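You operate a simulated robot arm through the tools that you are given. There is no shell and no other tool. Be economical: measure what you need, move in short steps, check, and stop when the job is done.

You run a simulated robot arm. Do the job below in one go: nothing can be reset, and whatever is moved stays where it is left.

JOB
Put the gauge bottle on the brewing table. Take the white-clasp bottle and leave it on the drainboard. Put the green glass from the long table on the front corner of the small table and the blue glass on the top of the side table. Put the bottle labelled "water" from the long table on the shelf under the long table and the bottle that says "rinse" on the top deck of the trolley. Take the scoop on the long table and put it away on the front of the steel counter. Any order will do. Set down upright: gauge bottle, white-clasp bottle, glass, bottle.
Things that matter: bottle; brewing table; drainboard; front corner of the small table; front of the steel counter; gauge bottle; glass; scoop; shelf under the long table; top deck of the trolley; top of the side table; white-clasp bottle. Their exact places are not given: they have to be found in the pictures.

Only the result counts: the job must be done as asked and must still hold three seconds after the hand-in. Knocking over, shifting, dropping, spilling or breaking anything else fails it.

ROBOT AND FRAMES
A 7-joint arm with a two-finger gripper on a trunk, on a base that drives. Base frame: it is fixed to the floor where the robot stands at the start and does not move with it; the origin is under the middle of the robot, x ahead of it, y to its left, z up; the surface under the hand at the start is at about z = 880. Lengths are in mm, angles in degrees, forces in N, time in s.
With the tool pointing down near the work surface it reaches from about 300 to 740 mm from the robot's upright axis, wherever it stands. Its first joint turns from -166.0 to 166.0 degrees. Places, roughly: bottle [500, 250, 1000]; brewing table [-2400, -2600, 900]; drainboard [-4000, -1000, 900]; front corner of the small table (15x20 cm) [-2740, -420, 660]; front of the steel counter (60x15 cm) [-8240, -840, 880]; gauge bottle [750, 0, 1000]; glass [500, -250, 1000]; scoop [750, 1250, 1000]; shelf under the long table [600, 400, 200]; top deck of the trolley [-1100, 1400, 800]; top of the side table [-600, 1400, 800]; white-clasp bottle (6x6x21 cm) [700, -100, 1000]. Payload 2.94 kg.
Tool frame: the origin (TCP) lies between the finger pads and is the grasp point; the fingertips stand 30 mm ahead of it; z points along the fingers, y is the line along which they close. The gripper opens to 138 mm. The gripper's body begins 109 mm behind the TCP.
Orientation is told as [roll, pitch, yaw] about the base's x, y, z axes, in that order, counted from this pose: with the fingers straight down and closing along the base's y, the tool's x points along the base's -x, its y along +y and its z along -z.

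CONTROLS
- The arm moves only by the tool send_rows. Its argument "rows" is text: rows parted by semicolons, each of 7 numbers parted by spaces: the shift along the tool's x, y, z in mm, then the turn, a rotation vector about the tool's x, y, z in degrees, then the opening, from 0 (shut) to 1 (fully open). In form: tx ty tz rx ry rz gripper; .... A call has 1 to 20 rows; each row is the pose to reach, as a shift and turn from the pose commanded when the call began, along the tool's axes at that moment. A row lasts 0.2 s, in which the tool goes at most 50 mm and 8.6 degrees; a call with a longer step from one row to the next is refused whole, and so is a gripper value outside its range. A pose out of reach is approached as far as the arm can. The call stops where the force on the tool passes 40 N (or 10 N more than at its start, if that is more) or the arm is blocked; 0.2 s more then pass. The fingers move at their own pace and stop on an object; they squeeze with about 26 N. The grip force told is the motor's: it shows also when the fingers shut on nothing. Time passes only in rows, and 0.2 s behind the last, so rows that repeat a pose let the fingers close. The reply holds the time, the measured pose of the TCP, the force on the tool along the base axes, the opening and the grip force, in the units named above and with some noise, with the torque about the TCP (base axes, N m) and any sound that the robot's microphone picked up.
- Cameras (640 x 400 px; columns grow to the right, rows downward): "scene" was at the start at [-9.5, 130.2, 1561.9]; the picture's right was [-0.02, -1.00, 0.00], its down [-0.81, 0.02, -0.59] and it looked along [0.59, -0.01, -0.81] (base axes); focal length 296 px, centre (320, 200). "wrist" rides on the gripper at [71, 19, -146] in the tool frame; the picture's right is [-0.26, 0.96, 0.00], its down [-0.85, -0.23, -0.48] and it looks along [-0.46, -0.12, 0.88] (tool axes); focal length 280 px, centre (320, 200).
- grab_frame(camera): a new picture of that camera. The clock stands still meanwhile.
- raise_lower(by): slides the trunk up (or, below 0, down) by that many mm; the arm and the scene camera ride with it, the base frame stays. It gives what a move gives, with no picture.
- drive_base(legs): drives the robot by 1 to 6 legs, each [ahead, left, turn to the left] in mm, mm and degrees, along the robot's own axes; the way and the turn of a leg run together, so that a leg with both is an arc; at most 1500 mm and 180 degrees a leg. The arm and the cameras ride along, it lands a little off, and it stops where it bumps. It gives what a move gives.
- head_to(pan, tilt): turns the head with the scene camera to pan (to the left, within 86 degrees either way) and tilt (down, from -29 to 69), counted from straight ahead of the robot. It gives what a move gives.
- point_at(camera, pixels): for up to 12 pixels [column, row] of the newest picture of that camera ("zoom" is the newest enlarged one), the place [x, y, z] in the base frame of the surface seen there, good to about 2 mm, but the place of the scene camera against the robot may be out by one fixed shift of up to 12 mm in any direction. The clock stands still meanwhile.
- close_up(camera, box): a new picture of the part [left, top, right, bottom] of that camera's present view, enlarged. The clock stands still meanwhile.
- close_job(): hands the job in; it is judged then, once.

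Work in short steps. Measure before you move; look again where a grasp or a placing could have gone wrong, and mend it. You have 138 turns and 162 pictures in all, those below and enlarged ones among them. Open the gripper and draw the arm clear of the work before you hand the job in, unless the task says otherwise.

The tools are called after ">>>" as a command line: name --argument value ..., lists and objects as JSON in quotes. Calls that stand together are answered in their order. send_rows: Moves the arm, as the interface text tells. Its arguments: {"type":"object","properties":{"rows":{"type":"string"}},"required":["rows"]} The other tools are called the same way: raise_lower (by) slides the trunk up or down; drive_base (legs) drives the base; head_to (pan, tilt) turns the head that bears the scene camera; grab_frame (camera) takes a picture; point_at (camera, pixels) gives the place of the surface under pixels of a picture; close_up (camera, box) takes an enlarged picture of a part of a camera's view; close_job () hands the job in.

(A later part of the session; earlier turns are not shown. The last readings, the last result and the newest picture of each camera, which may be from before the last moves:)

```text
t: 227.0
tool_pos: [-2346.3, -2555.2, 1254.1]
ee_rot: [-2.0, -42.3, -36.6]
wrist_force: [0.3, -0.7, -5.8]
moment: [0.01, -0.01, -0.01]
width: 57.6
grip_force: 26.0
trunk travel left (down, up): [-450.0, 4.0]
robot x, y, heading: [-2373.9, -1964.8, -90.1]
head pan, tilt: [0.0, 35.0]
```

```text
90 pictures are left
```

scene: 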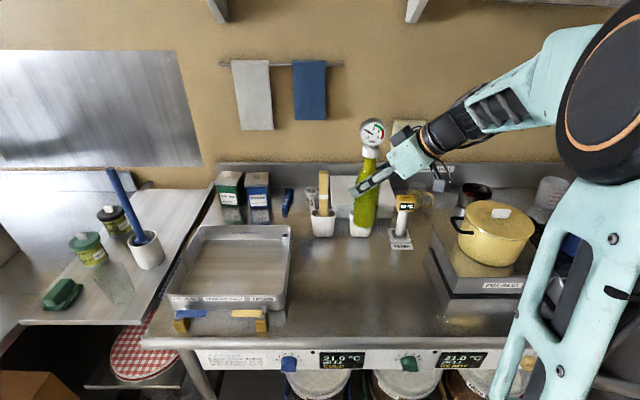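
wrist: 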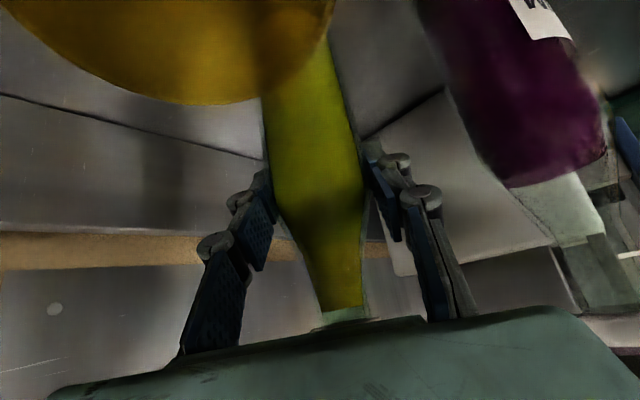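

Roll is now −2°, so I undo that, then descend in the next call.

>>> send_rows --rows "0 0 0 -1 0 0 0.25; 0 0 0 -2 0 0 0.25; 0 0 0 -2 0 0 0.25"

>>> send_rows --rows "30.3 0 33.3 0 0 0 0.25; 60.6 0 66.6 0 0 0 0.25; 90.9 0 99.9 0 0 0 0.25; 121 0 133.2 0 0 0 0.25; 148 0 162.8 0 0 0 0.25; 158 0 173.8 0 0 0 0.25; 158 0 173.8 0 0 0 0.25"

>>> grab_frame --camera "scene"

```text
t: 227.8
tool_pos: [-2346.2, -2555.2, 1252.5]
ee_rot: [0.0, -42.2, -36.7]
wrist_force: [0.3, -1.1, -6.4]
moment: [0.01, 0.0, -0.02]
width: 57.9
grip_force: 26.3
trunk travel left (down, up): [-450.0, 4.0]
robot x, y, heading: [-2371.4, -1969.4, -89.9]
head pan, tilt: [0.0, 35.0]
```

```text
t: 229.4
tool_pos: [-2344.3, -2555.6, 1017.3]
ee_rot: [-0.2, -42.4, -36.7]
wrist_force: [-0.2, -0.3, -6.3]
moment: [0.0, 0.03, 0.0]
width: 57.4
grip_force: 26.4
trunk travel left (down, up): [-450.0, 4.0]
robot x, y, heading: [-2369.4, -1969.0, -90.1]
head pan, tilt: [0.0, 35.0]
```

```text
89 pictures are left
```

scene: 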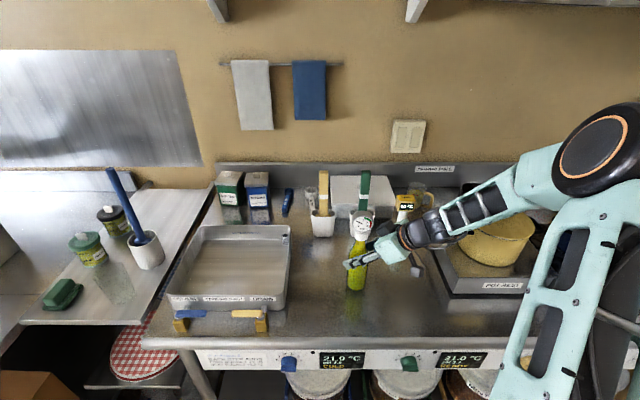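

15 mm to go. I lower slowly until contact.

>>> send_rows --rows "3.4 0 3.7 0 0 0 0.25; 6 0 6.7 0 0 0 0.25; 8 0 8.9 0 0 0 0.25; 9.4 0 10.4 0 0 0 0.25; 10.1 0 11.1 0 0 0 0.25; 10.1 0 11.1 0 0 0 0.25"

>>> close_up --camera "scene" --box '[300, 180, 460, 320]'

```text
t: 230.8
tool_pos: [-2344.9, -2556.5, 1002.9]
ee_rot: [-0.3, -42.5, -36.4]
wrist_force: [-0.2, -0.9, 12.1]
moment: [0.26, 0.26, 0.04]
width: 57.5
grip_force: 26.1
trunk travel left (down, up): [-450.0, 4.0]
robot x, y, heading: [-2373.1, -1969.8, -90.0]
head pan, tilt: [0.0, 35.0]
```

```text
2.86 times, centred on (380, 250) of scene
```

zoom: 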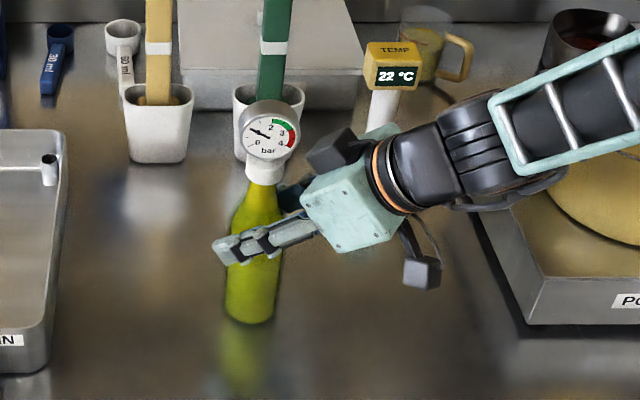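

Contact made and bottle upright. I ease 1 mm, open, and withdraw along the hand's axis, then up.

>>> send_rows --rows "-0.7 0 -0.7 0 0 0 0.25; -0.7 0 -0.7 0 0 0 0.35; -0.7 0 -0.7 0 0 0 0.5; -0.7 0 -0.7 0 0 0 0.65; -0.7 0 -0.7 0 0 0 0.65; 0 0 -30 0 0 0 0.65; 0 0 -70 0 0 0 0.65; 0 0 -110 0 0 0 0.65; -30 0 -143 0 0 0 0.65; -60 0 -177 0 0 0 0.65; -90 0 -210 0 0 0 0.65; -90 0 -210 0 0 0 0.65"

>>> grab_frame --camera "scene"

```text
t: 233.4
tool_pos: [-2405.1, -2516.2, 1220.1]
ee_rot: [0.0, -42.3, -36.6]
wrist_force: [-0.4, 0.1, 0.1]
moment: [0.02, -0.01, -0.01]
width: 89.7
grip_force: 0.1
trunk travel left (down, up): [-450.0, 4.0]
robot x, y, heading: [-2372.0, -1973.4, -89.9]
head pan, tilt: [0.0, 35.0]
```

```text
87 pictures are left
```

scene: 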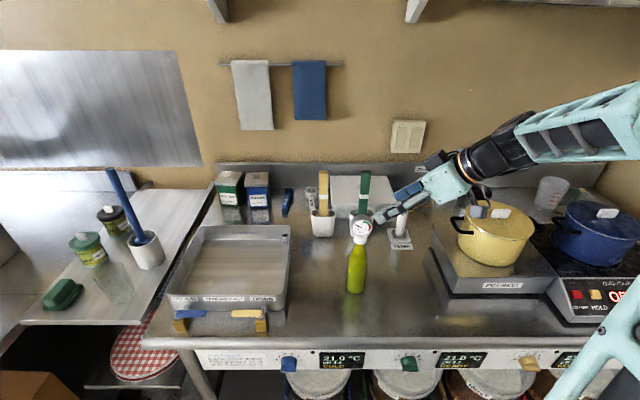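

The gauge bottle stands on the brewing table. I swing the hand back to the upright-down pose while pulling in.

>>> send_rows --rows "4 14 -5 2.2 4.3 5.6 0.65; 7 29 -10 4.4 8.7 11.3 0.65; 11 43 -15 6.6 13 16.9 0.65; 15 57 -20 8.7 17.4 22.6 0.65; 19 72 -24 10.9 21.7 28.2 0.65; 22 86 -29 13.1 26.1 33.9 0.65; 26 100 -34 15.3 30.4 39.5 0.65; 30 115 -39 17.5 34.8 45.2 0.65; 34 129 -44 19.7 39.1 50.8 0.65; 34 129 -44 19.7 39.1 50.8 0.65"

>>> drive_base --legs '[[-600, 0, 0], [0, 0, 91], [1400, 900, 0], [500, 600, 0]]'

>>> head_to --pan -20 --tilt 38

>>> grab_frame --camera "scene"

```text
t: 235.6
tool_pos: [-2372.3, -2374.2, 1227.8]
ee_rot: [-0.2, -0.1, -90.1]
wrist_force: [-0.6, -0.4, -0.5]
moment: [0.0, -0.01, 0.04]
width: 89.9
grip_force: 0.1
trunk travel left (down, up): [-450.0, 4.0]
robot x, y, heading: [-2372.6, -1967.1, -89.9]
head pan, tilt: [0.0, 35.0]
```

```text
refused: leg 3 is longer than a leg can be; nothing moved
```

```text
t: 236.4
tool_pos: [-2371.8, -2374.6, 1227.7]
ee_rot: [-0.1, -0.2, -90.1]
wrist_force: [0.0, -0.4, 0.5]
moment: [-0.03, -0.01, -0.01]
width: 89.7
grip_force: 0.1
trunk travel left (down, up): [-450.0, 4.0]
robot x, y, heading: [-2371.0, -1969.6, -90.1]
head pan, tilt: [-20.0, 38.0]
```

```text
86 pictures are left
```

scene: 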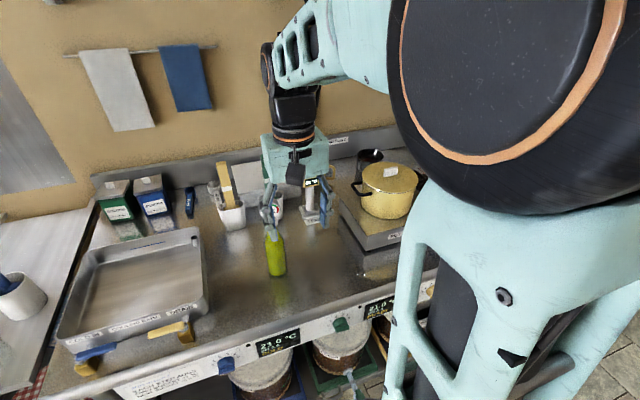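

Drive refused because of a leg length; I resend with shorter legs, heading for the blue glass at the right part of the long table.

>>> drive_base --legs '[[-600, 0, 0], [0, 0, 91], [1250, 700, 0], [600, 250, 0]]'

>>> head_to --pan 0 --tilt 30

>>> grab_frame --camera "scene"

```text
t: 253.6
tool_pos: [-117.5, -379.3, 1227.5]
ee_rot: [-0.1, -0.1, 1.7]
wrist_force: [0.8, -0.2, -0.4]
moment: [0.04, 0.02, 0.03]
width: 89.5
grip_force: 0.1
trunk travel left (down, up): [-450.0, 4.0]
robot x, y, heading: [-521.2, -396.9, 1.7]
head pan, tilt: [-20.0, 38.0]
```

```text
t: 254.4
tool_pos: [-117.4, -380.1, 1228.4]
ee_rot: [-0.1, 0.0, 1.8]
wrist_force: [0.5, -0.1, -0.4]
moment: [0.02, 0.0, 0.0]
width: 89.6
grip_force: 0.2
trunk travel left (down, up): [-450.0, 4.0]
robot x, y, heading: [-523.7, -391.9, 1.6]
head pan, tilt: [0.0, 30.0]
```

```text
85 pictures are left
```

scene: 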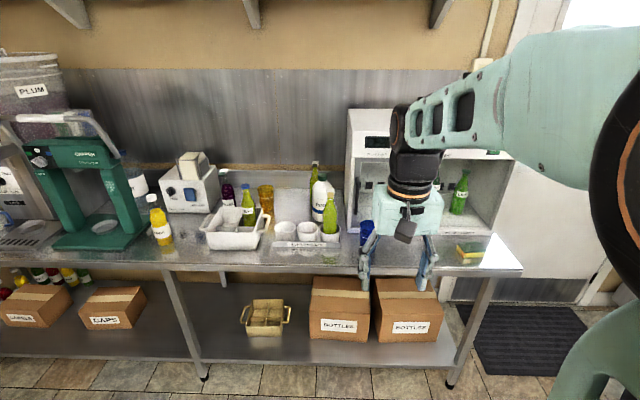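

Blue glass at (366,232). I zoom and measure it.

>>> close_up --camera "scene" --box '[320, 190, 420, 260]'

>>> point_at --camera "scene" --pixels '[[366, 232], [366, 225], [366, 242], [330, 230], [305, 242], [355, 190]]'

```text
5.71 times, centred on (370, 225) of scene
```

zoom: 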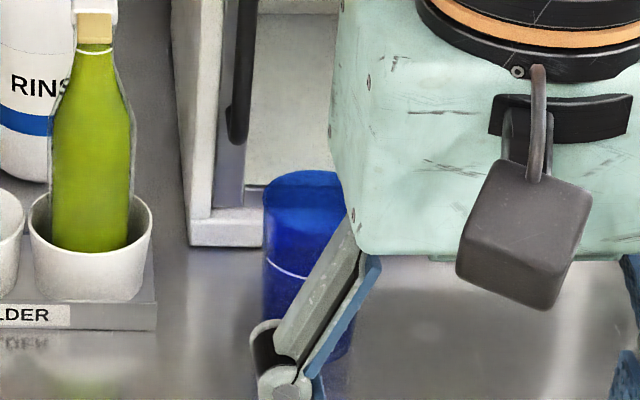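

```text
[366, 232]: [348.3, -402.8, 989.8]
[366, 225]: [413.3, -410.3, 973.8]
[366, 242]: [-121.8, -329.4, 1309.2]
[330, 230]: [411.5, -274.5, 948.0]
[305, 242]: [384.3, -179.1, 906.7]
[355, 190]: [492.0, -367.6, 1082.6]
```

Blue glass near (383,-408). I drive up and look with the wrist camera.

>>> drive_base --legs '[[360, -5, -1.7]]'

>>> grab_frame --camera "wrist"

>>> grab_frame --camera "scene"

```text
t: 256.8
tool_pos: [251.4, -386.8, 1228.7]
ee_rot: [0.0, -0.1, 0.6]
wrist_force: [0.5, -0.1, -0.4]
moment: [0.02, 0.02, 0.05]
width: 89.9
grip_force: 0.0
trunk travel left (down, up): [-450.0, 4.0]
robot x, y, heading: [-156.4, -385.9, 0.5]
head pan, tilt: [0.0, 30.0]
```

```text
83 pictures are left
```

wrist: 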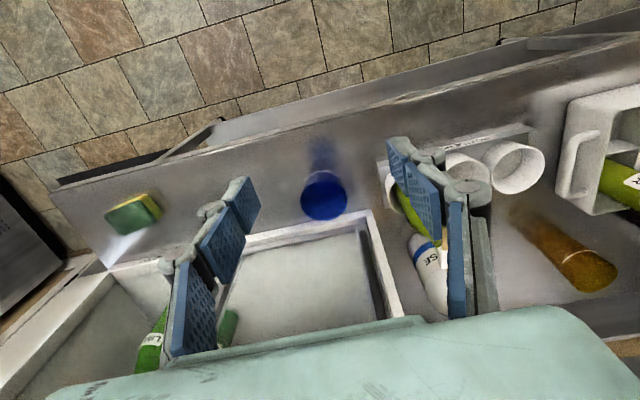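

```text
82 pictures are left
```

scene: 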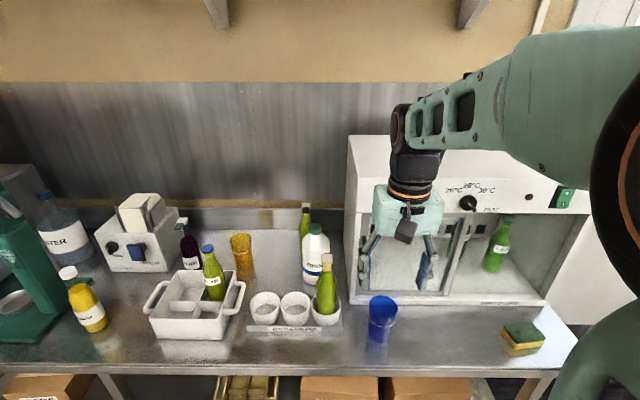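

>>> close_up --camera "scene" --box '[330, 260, 440, 360]'

>>> point_at --camera "scene" --pixels '[[383, 297], [383, 315], [369, 305], [397, 306], [380, 328], [328, 310], [400, 285], [330, 265]]'

>>> point_at --camera "wrist" --pixels '[[325, 219], [303, 195], [346, 195], [322, 172], [360, 245], [430, 215]]'

```text
4.00 times, centred on (385, 310) of scene
```

zoom: 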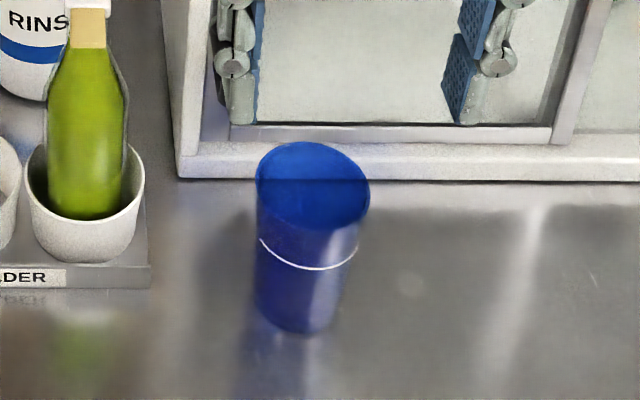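

```text
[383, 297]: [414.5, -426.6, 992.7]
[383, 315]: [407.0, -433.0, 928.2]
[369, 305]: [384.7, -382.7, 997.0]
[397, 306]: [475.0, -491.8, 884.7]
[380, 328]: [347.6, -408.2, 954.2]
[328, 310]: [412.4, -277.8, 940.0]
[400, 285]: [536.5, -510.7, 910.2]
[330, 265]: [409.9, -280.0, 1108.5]
```

```text
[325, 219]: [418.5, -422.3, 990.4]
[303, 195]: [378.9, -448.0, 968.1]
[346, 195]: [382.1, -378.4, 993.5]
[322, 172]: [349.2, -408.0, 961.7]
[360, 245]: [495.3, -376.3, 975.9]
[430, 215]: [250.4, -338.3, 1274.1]
```

Blue glass centre (384,-413), rim z≈992. I go over it, down to z≈950, and look.

>>> send_rows --rows "-44 -9 0 0 0 0 0.72; -88 -18 0 0 0 0 0.72; -132 -27 0 0 0 0 0.72; -132 -27 45 0 0 0 0.72; -132 -27 90 0 0 0 0.72; -132 -27 135 0 0 0 0.72; -132 -27 180 0 0 0 0.72; -132 -27 220 0 0 0 0.72; -132 -27 255 0 0 0 0.72; -132 -27 279 0 0 0 0.72; -132 -27 279 0 0 0 0.72"

>>> grab_frame --camera "wrist"

```text
t: 259.2
tool_pos: [383.0, -412.7, 950.4]
ee_rot: [0.0, -0.1, 0.7]
wrist_force: [-0.1, 0.3, 0.2]
moment: [-0.01, -0.01, -0.01]
width: 99.3
grip_force: 0.0
trunk travel left (down, up): [-450.0, 4.0]
robot x, y, heading: [-156.7, -392.3, 0.4]
head pan, tilt: [0.0, 30.0]
```

```text
80 pictures are left
```

wrist: 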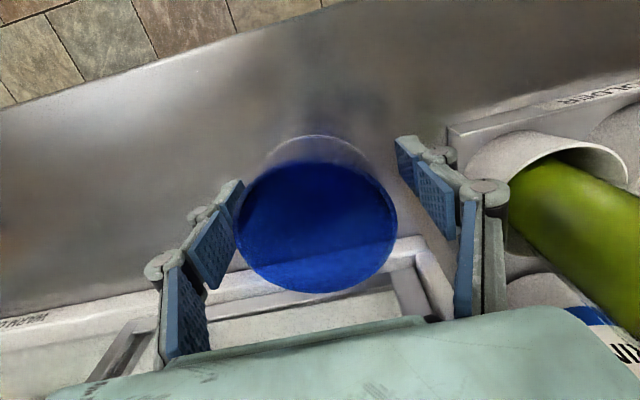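

Centred well. I close, lift and pull back.

>>> send_rows --rows "0 0 0 0 0 0 0.6; 0 0 0 0 0 0 0.5; 0 0 0 0 0 0 0.4; 0 0 0 0 0 0 0.4; 0 0 0 0 0 0 0.4; 0 0 -10 0 0 0 0.4; 0 0 -45 0 0 0 0.4; 0 0 -90 0 0 0 0.4; 0 0 -135 0 0 0 0.4; 0 0 -180 0 0 0 0.4; 0 0 -220 0 0 0 0.4; 0 0 -260 0 0 0 0.4; 0 0 -260 0 0 0 0.4"

>>> grab_frame --camera "wrist"

```text
t: 262.0
tool_pos: [381.0, -413.7, 1204.8]
ee_rot: [-0.2, -0.1, 0.6]
wrist_force: [-1.1, -0.3, -2.1]
moment: [0.02, -0.03, -0.02]
width: 70.0
grip_force: 26.2
trunk travel left (down, up): [-450.0, 4.0]
robot x, y, heading: [-158.8, -388.9, 0.4]
head pan, tilt: [0.0, 30.0]
```

```text
79 pictures are left
```

wrist: 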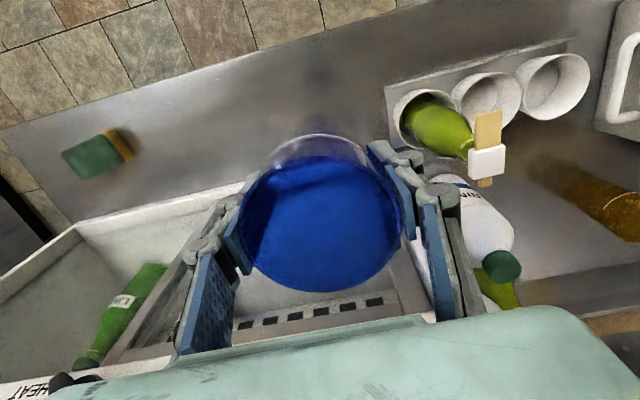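

Held. I pull in, back off, turn left to face the side table and approach.

>>> send_rows --rows "45 0 0 0 0 0 0.4; 90 0 0 0 0 0 0.4; 130 0 0 0 0 0 0.4; 130 0 0 0 0 0 0.4"

>>> drive_base --legs '[[-450, 0, 0], [0, 0, 92], [750, 0, 0]]'

>>> head_to --pan 0 --tilt 35

>>> grab_frame --camera "scene"

```text
t: 263.0
tool_pos: [250.1, -416.0, 1209.1]
ee_rot: [-0.1, -0.1, 0.6]
wrist_force: [0.6, 0.1, -2.4]
moment: [0.0, 0.03, -0.02]
width: 70.0
grip_force: 26.2
trunk travel left (down, up): [-450.0, 4.0]
robot x, y, heading: [-159.5, -390.9, 0.5]
head pan, tilt: [0.0, 30.0]
```

```text
t: 273.4
tool_pos: [-691.0, 765.8, 1209.7]
ee_rot: [-0.1, 0.0, 95.8]
wrist_force: [0.5, 0.1, -1.8]
moment: [-0.02, -0.04, -0.03]
width: 69.9
grip_force: 26.6
trunk travel left (down, up): [-450.0, 4.0]
robot x, y, heading: [-680.9, 360.4, 96.1]
head pan, tilt: [0.0, 30.0]
```

```text
t: 274.1
tool_pos: [-691.3, 766.0, 1210.2]
ee_rot: [-0.1, -0.1, 95.8]
wrist_force: [-0.6, -0.5, -1.2]
moment: [0.02, 0.0, -0.02]
width: 70.0
grip_force: 25.9
trunk travel left (down, up): [-450.0, 4.0]
robot x, y, heading: [-677.2, 363.8, 96.1]
head pan, tilt: [0.0, 35.0]
```

```text
78 pictures are left
```

scene: 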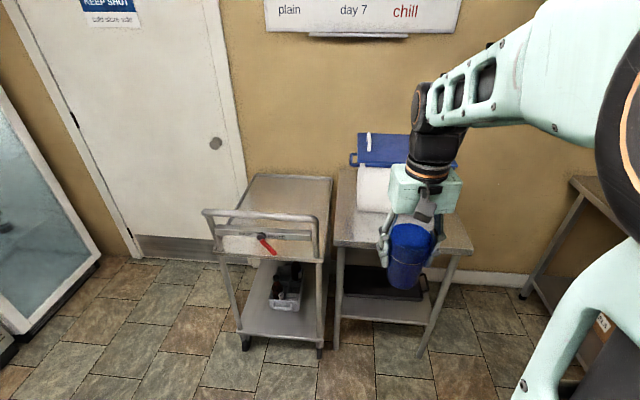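

I measure the side table's free strip, the white box's front, and the trolley deck.

>>> point_at --camera "scene" --pixels '[[345, 235], [365, 232], [350, 200], [370, 205], [340, 245], [465, 245], [455, 220], [285, 205], [265, 225], [215, 215], [320, 190], [260, 238]]'

```text
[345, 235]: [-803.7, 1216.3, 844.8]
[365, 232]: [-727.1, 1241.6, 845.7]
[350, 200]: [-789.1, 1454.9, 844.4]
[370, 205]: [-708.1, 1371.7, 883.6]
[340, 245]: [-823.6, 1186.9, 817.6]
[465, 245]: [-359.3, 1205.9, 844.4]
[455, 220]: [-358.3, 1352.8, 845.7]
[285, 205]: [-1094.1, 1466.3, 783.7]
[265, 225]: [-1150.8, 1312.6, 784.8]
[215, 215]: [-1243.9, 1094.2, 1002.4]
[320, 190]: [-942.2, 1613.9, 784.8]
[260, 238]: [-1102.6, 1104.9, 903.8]
```

The strip in front of the box is free: z≈840, y 1200–1360. I aim for (-590,1272) and drive up.

>>> drive_base --legs '[[0, 0, -6.1], [320, -90, 0]]'

>>> head_to --pan 0 --tilt 45

>>> grab_frame --camera "scene"

```text
t: 276.8
tool_pos: [-553.4, 1085.6, 1209.8]
ee_rot: [-0.1, -0.2, 89.5]
wrist_force: [0.2, 0.6, -2.5]
moment: [-0.01, 0.02, 0.03]
width: 70.1
grip_force: 25.6
trunk travel left (down, up): [-450.0, 4.0]
robot x, y, heading: [-584.3, 682.4, 89.5]
head pan, tilt: [0.0, 35.0]
```

```text
t: 277.5
tool_pos: [-554.3, 1085.9, 1210.2]
ee_rot: [-0.1, -0.1, 89.6]
wrist_force: [-0.8, 0.9, -2.4]
moment: [0.02, 0.0, 0.01]
width: 69.9
grip_force: 25.9
trunk travel left (down, up): [-450.0, 4.0]
robot x, y, heading: [-585.6, 679.4, 89.2]
head pan, tilt: [0.0, 45.0]
```

```text
77 pictures are left
```

scene: 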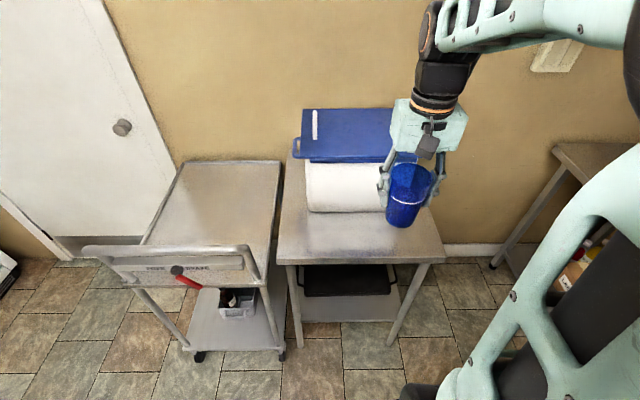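

I move over the strip and down to 15 mm above contact.

>>> send_rows --rows "-45 9 0 0 0 0 0.4; -91 19 0 0 0 0 0.4; -136 28 0 0 0 0 0.4; -181 37 0 0 0 0 0.4; -181 37 45 0 0 0 0.4; -181 37 90 0 0 0 0.4; -181 37 135 0 0 0 0.4; -181 37 180 0 0 0 0.4; -181 37 220 0 0 0 0.4; -181 37 260 0 0 0 0.4; -181 37 283 0 0 0 0.4; -181 37 283 0 0 0 0.4"

>>> grab_frame --camera "wrist"

>>> grab_frame --camera "scene"

```text
t: 280.1
tool_pos: [-589.6, 1265.8, 926.6]
ee_rot: [-0.1, -0.1, 89.5]
wrist_force: [0.6, 0.1, -3.0]
moment: [-0.02, 0.0, 0.0]
width: 70.2
grip_force: 26.0
trunk travel left (down, up): [-450.0, 4.0]
robot x, y, heading: [-581.7, 681.3, 89.4]
head pan, tilt: [0.0, 45.0]
```

```text
76 pictures are left
```

wrist: 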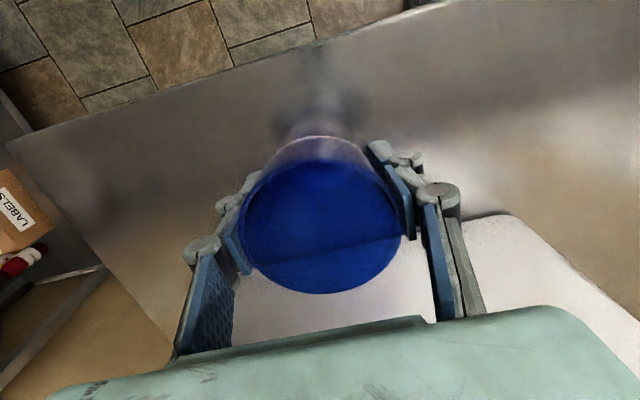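

```text
75 pictures are left
```

scene: 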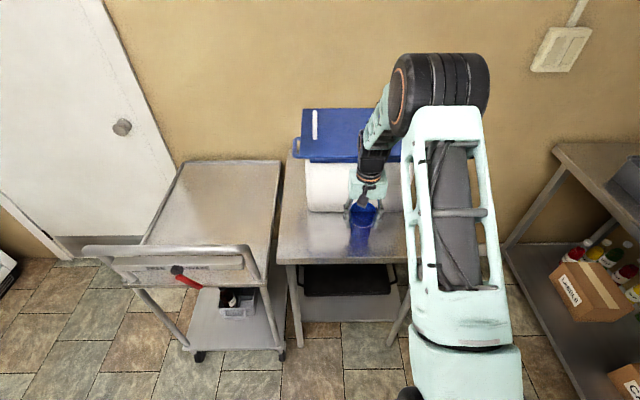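

>>> send_rows --rows "0 0 6 0 0 0 0.4; 0 0 10 0 0 0 0.4; 0 0 13 0 0 0 0.4; 0 0 15 0 0 0 0.4; 0 0 17 0 0 0 0.4; 0 0 17 0 0 0 0.4"

```text
t: 281.5
tool_pos: [-589.4, 1266.5, 909.9]
ee_rot: [-0.2, -0.1, 89.4]
wrist_force: [0.2, -1.1, 3.5]
moment: [-0.07, 0.16, 0.01]
width: 70.1
grip_force: 26.0
trunk travel left (down, up): [-450.0, 4.0]
robot x, y, heading: [-588.4, 682.7, 89.2]
head pan, tilt: [0.0, 45.0]
```

Contact (fz changed from −3 to +3.5 N). I open, rise, and pull back.

>>> send_rows --rows "0 0 0 0 0 0 0.5; 0 0 0 0 0 0 0.6; 0 0 0 0 0 0 0.7; 0 0 0 0 0 0 0.72; 0 0 0 0 0 0 0.72; 0 0 -30 0 0 0 0.72; 0 0 -75 0 0 0 0.72; 0 0 -120 0 0 0 0.72; 0 0 -165 0 0 0 0.72; 0 0 -210 0 0 0 0.72; 0 0 -255 0 0 0 0.72; 0 0 -295 0 0 0 0.72; 45 0 -295 0 0 0 0.72; 90 0 -295 0 0 0 0.72; 135 0 -295 0 0 0 0.72; 180 0 -295 0 0 0 0.72"

>>> grab_frame --camera "scene"

```text
t: 284.9
tool_pos: [-592.0, 1087.3, 1201.8]
ee_rot: [-0.2, -0.1, 89.5]
wrist_force: [-0.1, 0.4, 0.3]
moment: [-0.01, -0.02, 0.05]
width: 99.2
grip_force: 0.1
trunk travel left (down, up): [-450.0, 4.0]
robot x, y, heading: [-586.7, 678.9, 89.2]
head pan, tilt: [0.0, 45.0]
```

```text
74 pictures are left
```

scene: 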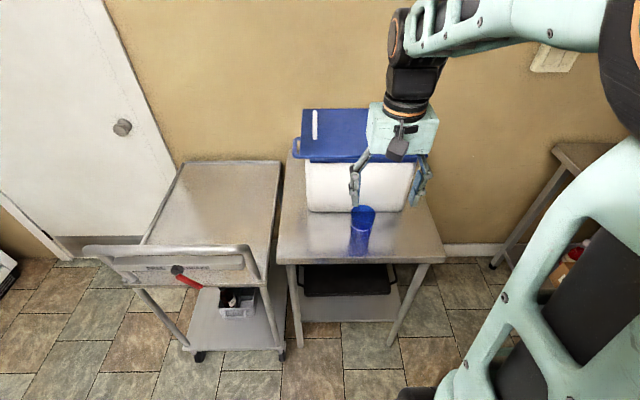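

The blue glass is placed. Next the RINSE bottle: I drive back in front of it.

>>> drive_base --legs '[[0, 0, -91], [100, -890, 0], [460, 0, 0]]'

>>> head_to --pan 0 --tilt 42

>>> grab_frame --camera "scene"

>>> grab_frame --camera "wrist"

```text
t: 299.6
tool_pos: [351.8, -268.8, 1202.6]
ee_rot: [-0.1, -0.1, -3.0]
wrist_force: [0.1, 0.1, 0.3]
moment: [0.01, 0.0, 0.0]
width: 99.5
grip_force: 0.1
trunk travel left (down, up): [-450.0, 4.0]
robot x, y, heading: [-56.7, -254.3, -2.9]
head pan, tilt: [0.0, 45.0]
```

```text
t: 300.2
tool_pos: [351.1, -268.8, 1203.7]
ee_rot: [-0.1, -0.1, -2.9]
wrist_force: [0.0, -0.3, 0.0]
moment: [0.01, 0.02, 0.03]
width: 99.2
grip_force: 0.1
trunk travel left (down, up): [-450.0, 4.0]
robot x, y, heading: [-56.5, -257.5, -2.9]
head pan, tilt: [0.0, 42.0]
```

```text
73 pictures are left
```

scene: 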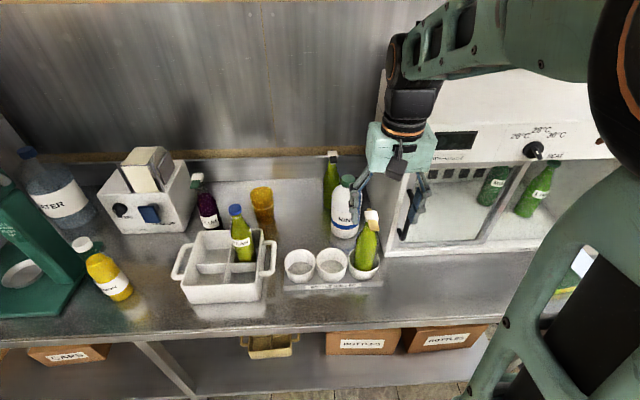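

```text
72 pictures are left
```

wrist: 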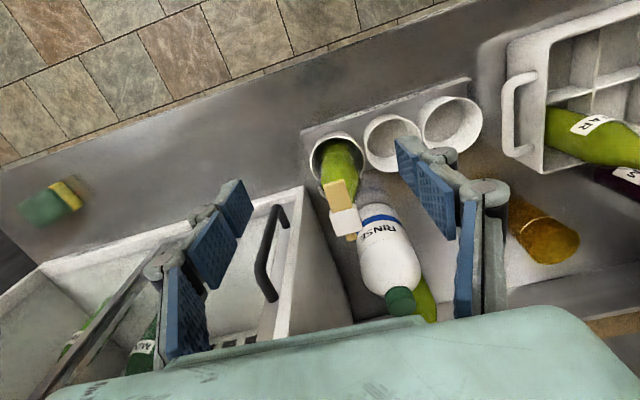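

I shift the base left a little, straighten, and measure the rinse bottle with the wrist camera.

>>> drive_base --legs '[[50, 90, 2.9]]'

>>> grab_frame --camera "wrist"

>>> close_up --camera "scene" --box '[300, 140, 460, 290]'

```text
t: 301.7
tool_pos: [404.2, -157.1, 1202.5]
ee_rot: [0.0, -0.2, -0.1]
wrist_force: [0.3, 1.6, 0.1]
moment: [-0.01, -0.01, -0.03]
width: 99.7
grip_force: 0.0
trunk travel left (down, up): [-450.0, 4.0]
robot x, y, heading: [-0.6, -167.7, -0.1]
head pan, tilt: [0.0, 42.0]
```

```text
71 pictures are left
```

wrist: 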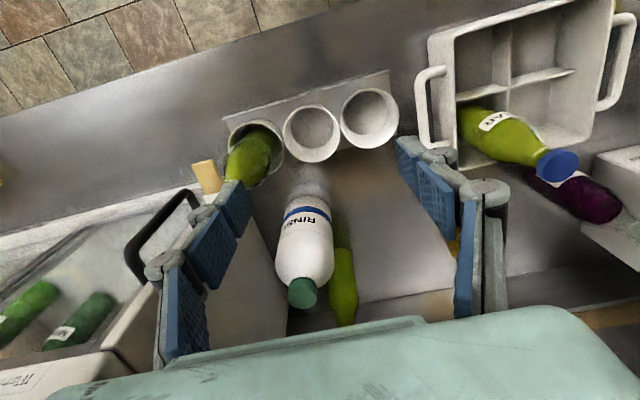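

```text
2.67 times, centred on (380, 215) of scene
```

zoom: 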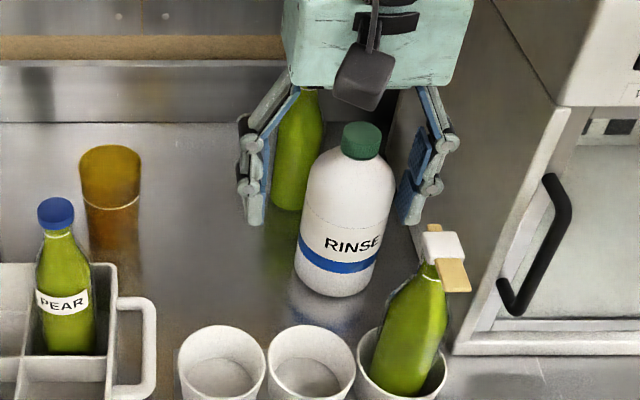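

>>> point_at --camera "zoom" --pixels '[[362, 128], [355, 200], [338, 288], [300, 245], [384, 255], [445, 242], [450, 300], [290, 205], [470, 250], [306, 330]]'

>>> point_at --camera "wrist" --pixels '[[303, 290], [305, 250], [281, 250], [333, 250], [305, 210], [343, 270], [265, 240], [260, 210], [305, 120], [280, 310]]'

```text
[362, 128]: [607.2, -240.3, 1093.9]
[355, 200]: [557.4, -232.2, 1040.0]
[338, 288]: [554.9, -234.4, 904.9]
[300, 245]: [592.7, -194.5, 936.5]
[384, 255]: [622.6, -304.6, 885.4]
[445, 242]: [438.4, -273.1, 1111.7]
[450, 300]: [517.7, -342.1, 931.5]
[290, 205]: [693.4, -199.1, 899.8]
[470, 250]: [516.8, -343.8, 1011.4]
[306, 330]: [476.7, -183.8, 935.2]
```

```text
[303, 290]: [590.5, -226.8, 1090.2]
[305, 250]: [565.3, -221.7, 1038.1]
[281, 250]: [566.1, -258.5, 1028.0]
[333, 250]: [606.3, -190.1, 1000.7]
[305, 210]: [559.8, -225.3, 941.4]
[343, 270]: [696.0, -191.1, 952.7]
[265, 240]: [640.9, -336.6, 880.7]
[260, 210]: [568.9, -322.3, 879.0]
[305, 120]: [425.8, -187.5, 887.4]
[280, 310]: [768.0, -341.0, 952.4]
```

Rinse bottle centre ≈ (597,-231), radius 40, cap top 1090, side wall of the cabinet at y≈-342. I move over it and descend with the gripper at 0.8.

>>> send_rows --rows "-39 -15 0 0 0 0 0.8; -77 -30 0 0 0 0 0.8; -116 -44 0 0 0 0 0.8; -154 -59 0 0 0 0 0.8; -193 -74 0 0 0 0 0.8; -193 -74 40 0 0 0 0.8; -193 -74 80 0 0 0 0.8; -193 -74 80 0 0 0 0.8"

>>> grab_frame --camera "wrist"

>>> point_at --camera "wrist" --pixels '[[320, 140], [320, 170], [300, 110], [345, 110]]'

```text
t: 303.5
tool_pos: [597.0, -228.4, 1122.5]
ee_rot: [-0.2, -0.1, -0.1]
wrist_force: [0.2, 0.5, -0.1]
moment: [0.0, 0.01, -0.01]
width: 110.3
grip_force: 0.0
trunk travel left (down, up): [-450.0, 4.0]
robot x, y, heading: [-2.0, -169.1, -0.4]
head pan, tilt: [0.0, 42.0]
```

```text
69 pictures are left
```

wrist: 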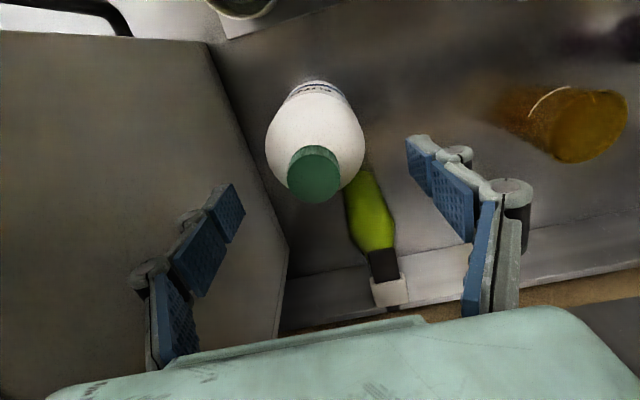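

```text
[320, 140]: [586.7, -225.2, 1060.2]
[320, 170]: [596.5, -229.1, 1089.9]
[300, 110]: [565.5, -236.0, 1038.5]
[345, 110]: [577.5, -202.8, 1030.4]
```

Aligned (cap at y≈-231). I descend to z≈992 and close.

>>> send_rows --rows "0 -2 40 0 0 0 0.8; 0 -2 80 0 0 0 0.8; 0 -2 110 0 0 0 0.8; 0 -2 130 0 0 0 0.8; 0 -2 130 0 0 0 0.8; 0 -2 130 0 0 0 0.65; 0 -2 130 0 0 0 0.5; 0 -2 130 0 0 0 0.45; 0 -2 130 0 0 0 0.45; 0 -2 130 0 0 0 0.45"

>>> grab_frame --camera "wrist"

```text
t: 305.7
tool_pos: [596.0, -233.4, 992.8]
ee_rot: [0.0, -0.2, 0.0]
wrist_force: [0.3, -3.8, 3.3]
moment: [-0.66, -0.17, -0.08]
width: 88.9
grip_force: 26.5
trunk travel left (down, up): [-450.0, 4.0]
robot x, y, heading: [-5.8, -168.3, 0.1]
head pan, tilt: [0.0, 42.0]
```

```text
68 pictures are left
```

wrist: 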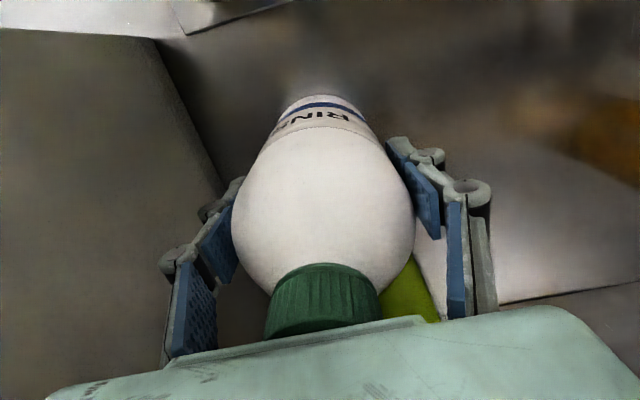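

Gripped at 89 mm. I lift slowly at first, sidestep left away from the clamp bottle's top, then pull in.

>>> send_rows --rows "0 0 -5 0 0 0 0.45; 0 0 -15 0 0 0 0.45; 0 0 -40 0 0 0 0.45; 0 0 -75 0 0 0 0.45; 0 0 -110 0 0 0 0.45; 0 0 -145 0 0 0 0.45; 0 0 -180 0 0 0 0.45; 0 0 -215 0 0 0 0.45; 10 35 -218 0 0 0 0.45; 30 70 -218 0 0 0 0.45; 75 80 -218 0 0 0 0.45; 120 80 -218 0 0 0 0.45; 160 80 -218 0 0 0 0.45; 180 80 -218 0 0 0 0.45; 180 80 -218 0 0 0 0.45"

>>> grab_frame --camera "wrist"

>>> grab_frame --camera "scene"

```text
t: 308.9
tool_pos: [416.9, -152.6, 1213.5]
ee_rot: [-0.1, 0.0, -0.2]
wrist_force: [0.7, 0.0, -7.9]
moment: [-0.01, 0.03, 0.01]
width: 89.0
grip_force: 25.4
trunk travel left (down, up): [-450.0, 4.0]
robot x, y, heading: [-4.3, -165.1, -0.2]
head pan, tilt: [0.0, 42.0]
```

```text
67 pictures are left
```

wrist: 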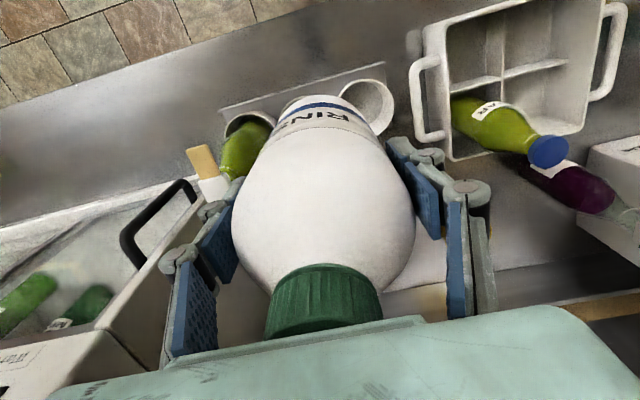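

```text
66 pictures are left
```

scene: 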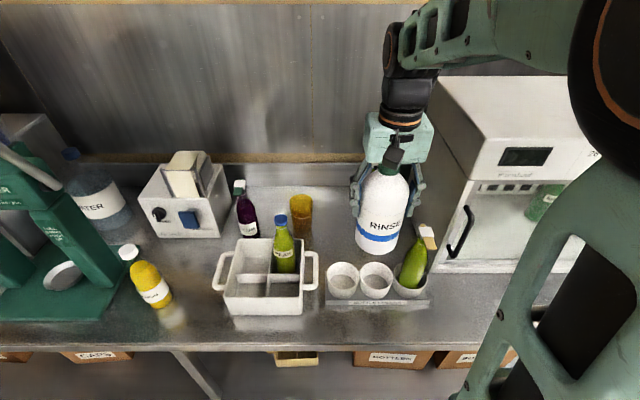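

Held firmly. I back off, turn left and drive to the trolley.

>>> drive_base --legs '[[-600, 0, 0], [0, 0, 90], [700, 480, 0]]'

>>> head_to --pan 0 --tilt 40

>>> grab_frame --camera "scene"

```text
t: 320.6
tool_pos: [-1152.1, 940.4, 1212.7]
ee_rot: [-0.1, 0.0, 91.8]
wrist_force: [0.0, 0.1, -6.2]
moment: [-0.1, -0.04, 0.0]
width: 88.8
grip_force: 25.7
trunk travel left (down, up): [-450.0, 4.0]
robot x, y, heading: [-1127.5, 519.2, 91.5]
head pan, tilt: [0.0, 42.0]
```

```text
t: 321.2
tool_pos: [-1151.6, 941.5, 1211.8]
ee_rot: [0.0, 0.0, 91.8]
wrist_force: [-0.1, -0.8, -7.2]
moment: [-0.08, 0.02, -0.01]
width: 88.5
grip_force: 26.5
trunk travel left (down, up): [-450.0, 4.0]
robot x, y, heading: [-1122.9, 520.3, 91.6]
head pan, tilt: [0.0, 40.0]
```

```text
65 pictures are left
```

scene: 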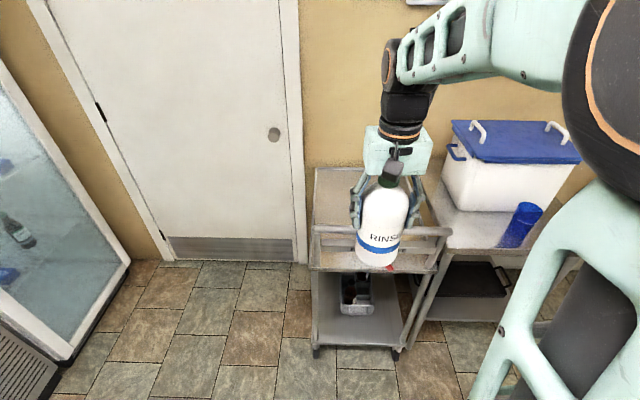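

I measure the trolley deck and the handle bar.

>>> point_at --camera "scene" --pixels '[[330, 200], [335, 225], [322, 180], [320, 230], [440, 232], [420, 215], [350, 262], [335, 242], [430, 245], [445, 250]]'

```text
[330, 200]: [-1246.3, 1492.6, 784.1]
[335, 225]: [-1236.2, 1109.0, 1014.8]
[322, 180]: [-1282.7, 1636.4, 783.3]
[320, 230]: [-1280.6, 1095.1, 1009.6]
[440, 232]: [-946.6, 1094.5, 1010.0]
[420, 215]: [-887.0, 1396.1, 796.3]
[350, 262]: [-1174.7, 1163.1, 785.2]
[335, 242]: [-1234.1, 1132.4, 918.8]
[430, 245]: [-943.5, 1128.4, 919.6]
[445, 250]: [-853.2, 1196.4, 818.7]
```

Deck z≈780, handle bar at y≈1095, z 1005. I target (-1110,1350), drive 235 mm closer and then extend over the bar.

>>> drive_base --legs '[[235, -10, -1.6]]'

>>> grab_frame --camera "scene"

```text
t: 322.9
tool_pos: [-1131.1, 1172.8, 1212.0]
ee_rot: [0.0, 0.0, 89.8]
wrist_force: [-0.6, -0.2, -8.1]
moment: [-0.07, 0.01, 0.0]
width: 88.8
grip_force: 25.5
trunk travel left (down, up): [-450.0, 4.0]
robot x, y, heading: [-1119.2, 751.5, 89.9]
head pan, tilt: [0.0, 40.0]
```

```text
64 pictures are left
```

scene: 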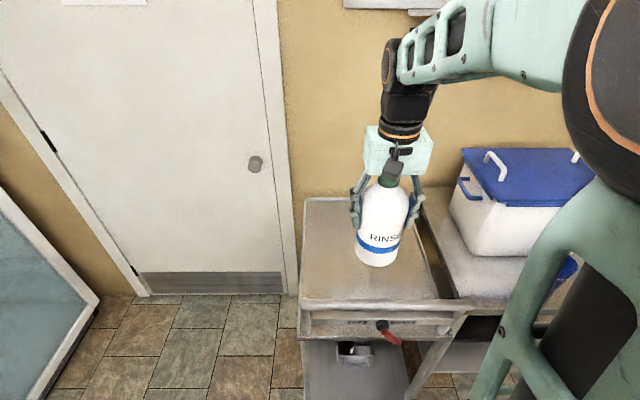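

I extend over the deck and lower to about 15 mm above it.

>>> send_rows --rows "-44 -4 0 0 0 0 0.45; -88 -8 0 0 0 0 0.45; -132 -12 0 0 0 0 0.45; -177 -16 0 0 0 0 0.45; -177 -16 45 0 0 0 0.45; -177 -16 90 0 0 0 0.45; -177 -16 135 0 0 0 0.45; -177 -16 180 0 0 0 0.45; -177 -16 225 0 0 0 0.45; -177 -16 265 0 0 0 0.45; -177 -16 290 0 0 0 0.45; -177 -16 302 0 0 0 0.45; -177 -16 302 0 0 0 0.45"

>>> grab_frame --camera "scene"

```text
t: 325.8
tool_pos: [-1114.1, 1350.6, 909.3]
ee_rot: [-0.1, 0.0, 89.8]
wrist_force: [0.0, 0.1, -8.1]
moment: [-0.07, -0.05, 0.01]
width: 88.6
grip_force: 25.7
trunk travel left (down, up): [-450.0, 4.0]
robot x, y, heading: [-1116.0, 752.4, 89.7]
head pan, tilt: [0.0, 40.0]
```

```text
63 pictures are left
```

scene: 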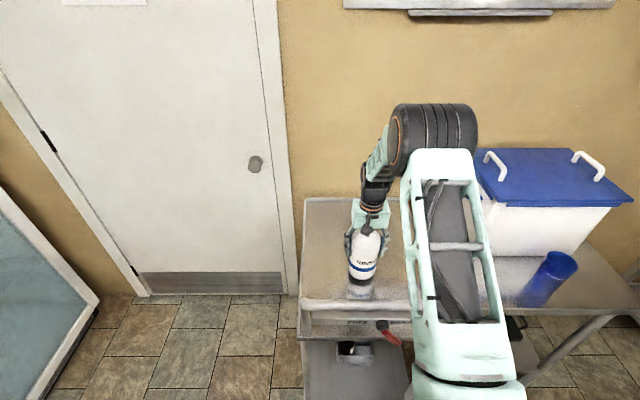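

I lower the last 15 mm slowly.

>>> send_rows --rows "0 0 5 0 0 0 0.45; 0 0 9 0 0 0 0.45; 0 0 12 0 0 0 0.45; 0 0 14 0 0 0 0.45; 0 0 16 0 0 0 0.45; 0 0 16 0 0 0 0.45"

```text
t: 327.1
tool_pos: [-1115.4, 1351.1, 894.5]
ee_rot: [-0.1, -0.1, 89.9]
wrist_force: [-0.2, -0.3, -7.8]
moment: [-0.1, 0.03, 0.01]
width: 88.7
grip_force: 25.6
trunk travel left (down, up): [-450.0, 4.0]
robot x, y, heading: [-1115.6, 750.9, 89.6]
head pan, tilt: [0.0, 40.0]
```

No contact yet; I continue down a few millimetres.

>>> send_rows --rows "0 0 2 0 0 0 0.45; 0 0 4 0 0 0 0.45; 0 0 5 0 0 0 0.45; 0 0 5 0 0 0 0.45"

```text
t: 328.1
tool_pos: [-1114.8, 1350.9, 892.4]
ee_rot: [0.0, -0.3, 89.9]
wrist_force: [-4.0, -2.9, 17.1]
moment: [0.1, 0.13, -0.24]
width: 89.0
grip_force: 25.7
trunk travel left (down, up): [-450.0, 4.0]
robot x, y, heading: [-1116.4, 751.6, 89.8]
head pan, tilt: [0.0, 40.0]
```

Contact at 892. I ease 2 mm, open, rise and pull back.

>>> send_rows --rows "0 0 -2 0 0 0 0.45; 0 0 -2 0 0 0 0.6; 0 0 -2 0 0 0 0.75; 0 0 -2 0 0 0 0.8; 0 0 -2 0 0 0 0.8; 0 0 -30 0 0 0 0.8; 0 0 -75 0 0 0 0.8; 0 0 -120 0 0 0 0.8; 0 0 -165 0 0 0 0.8; 0 0 -210 0 0 0 0.8; 0 0 -255 0 0 0 0.8; 0 0 -300 0 0 0 0.8; 45 0 -320 0 0 0 0.8; 90 0 -320 0 0 0 0.8; 135 0 -320 0 0 0 0.8; 177 0 -320 0 0 0 0.8"

>>> grab_frame --camera "scene"

```text
t: 331.6
tool_pos: [-1116.1, 1171.4, 1213.4]
ee_rot: [-0.1, -0.2, 89.9]
wrist_force: [-0.7, 0.5, -0.2]
moment: [0.04, -0.01, 0.0]
width: 110.3
grip_force: 0.0
trunk travel left (down, up): [-450.0, 4.0]
robot x, y, heading: [-1117.0, 751.2, 89.7]
head pan, tilt: [0.0, 40.0]
```

```text
62 pictures are left
```

scene: 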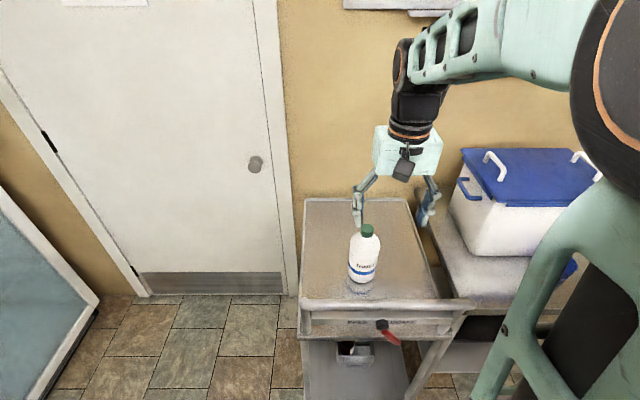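

Rinse is placed on the trolley. Next the WATER bottle behind the capper; I drive there and look.

>>> drive_base --legs '[[-150, 0, 0], [0, 0, -90.5], [900, -120, 0]]'

>>> head_to --pan 0 --tilt 35

>>> grab_frame --camera "scene"

```text
t: 341.0
tool_pos: [191.0, 523.5, 1213.8]
ee_rot: [-0.1, -0.1, 2.5]
wrist_force: [0.2, 0.5, 0.1]
moment: [0.02, 0.04, -0.01]
width: 110.4
grip_force: 0.0
trunk travel left (down, up): [-450.0, 4.0]
robot x, y, heading: [-229.2, 511.5, 2.3]
head pan, tilt: [0.0, 40.0]
```

```text
t: 341.7
tool_pos: [190.5, 523.4, 1213.2]
ee_rot: [-0.2, -0.1, 2.6]
wrist_force: [-0.4, -0.5, -0.1]
moment: [-0.01, 0.03, 0.01]
width: 110.5
grip_force: 0.0
trunk travel left (down, up): [-450.0, 4.0]
robot x, y, heading: [-231.1, 506.6, 2.4]
head pan, tilt: [0.0, 35.0]
```

```text
61 pictures are left
```

scene: 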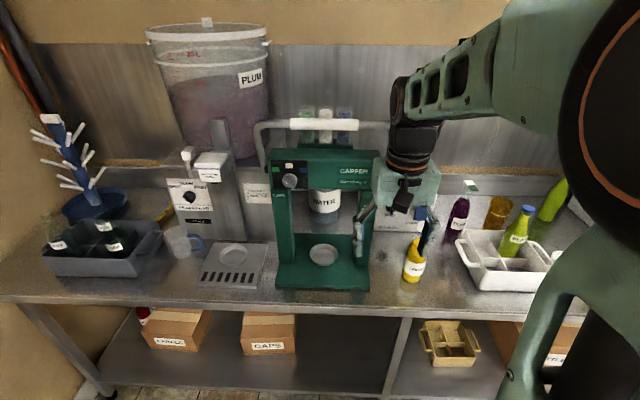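

WATER shows behind the capper at (325,200). I measure it, the capper, and free areas on the shelf at (350,350).

>>> point_at --camera "scene" --pixels '[[325, 203], [325, 218], [340, 205], [370, 200], [350, 272], [275, 155], [300, 125], [350, 350], [330, 330], [370, 375], [325, 315], [298, 345]]'

>>> close_up --camera "scene" --box '[240, 90, 440, 290]'

```text
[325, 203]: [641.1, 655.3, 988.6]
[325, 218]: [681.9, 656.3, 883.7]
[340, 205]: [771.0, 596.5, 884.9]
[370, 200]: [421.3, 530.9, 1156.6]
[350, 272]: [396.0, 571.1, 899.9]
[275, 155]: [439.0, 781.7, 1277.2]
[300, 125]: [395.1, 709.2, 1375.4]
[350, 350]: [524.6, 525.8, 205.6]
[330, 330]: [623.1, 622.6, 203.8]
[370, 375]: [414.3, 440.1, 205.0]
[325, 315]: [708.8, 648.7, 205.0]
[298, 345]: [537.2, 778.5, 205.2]
```

```text
2.00 times, centred on (340, 190) of scene
```

zoom: 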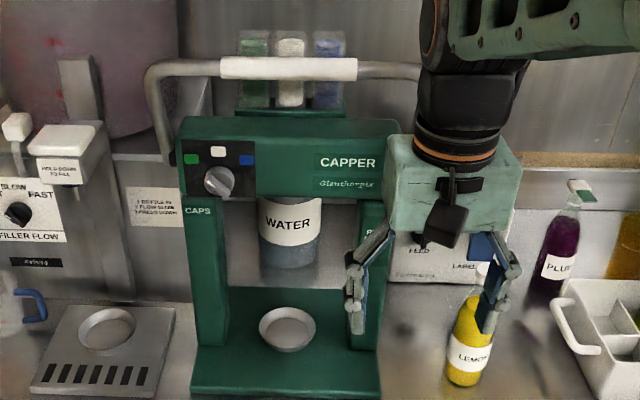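

The bottle sits behind the capper; access must be from the right gap or above. I move right and look from the side.

>>> drive_base --legs '[[200, -260, -2.4]]'

>>> head_to --pan 30 --tilt 38

>>> grab_frame --camera "scene"

>>> grab_frame --camera "wrist"

```text
t: 344.6
tool_pos: [396.3, 252.6, 1212.9]
ee_rot: [-0.2, -0.1, 0.3]
wrist_force: [-0.6, 0.5, 0.5]
moment: [-0.02, -0.03, -0.03]
width: 110.2
grip_force: 0.0
trunk travel left (down, up): [-450.0, 4.0]
robot x, y, heading: [-24.1, 252.6, 0.3]
head pan, tilt: [0.0, 35.0]
```

```text
t: 345.5
tool_pos: [397.1, 253.9, 1212.9]
ee_rot: [-0.1, -0.1, 0.4]
wrist_force: [0.7, 0.1, -0.2]
moment: [0.02, -0.01, -0.06]
width: 110.2
grip_force: 0.0
trunk travel left (down, up): [-450.0, 4.0]
robot x, y, heading: [-23.9, 250.7, 0.0]
head pan, tilt: [30.0, 38.0]
```

```text
59 pictures are left
```

scene: 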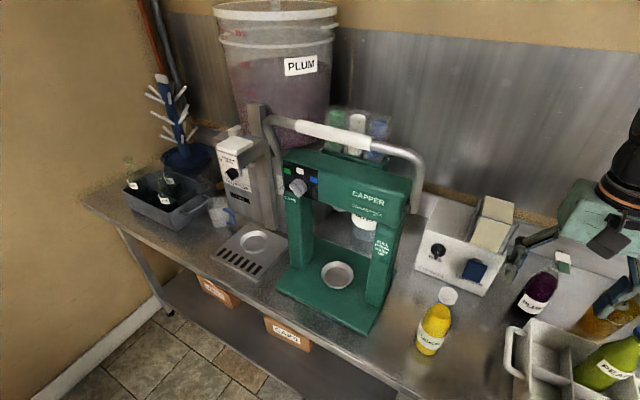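

```text
58 pictures are left
```

wrist: 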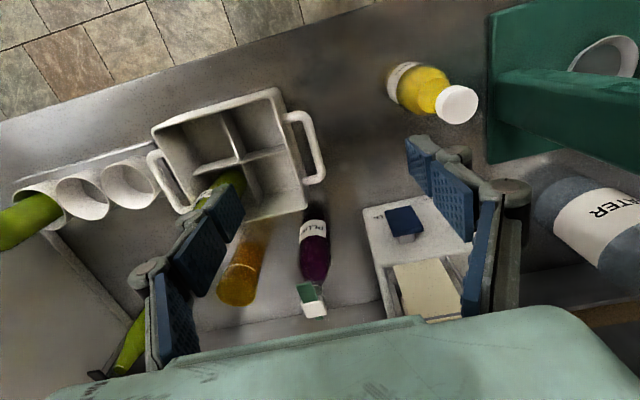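

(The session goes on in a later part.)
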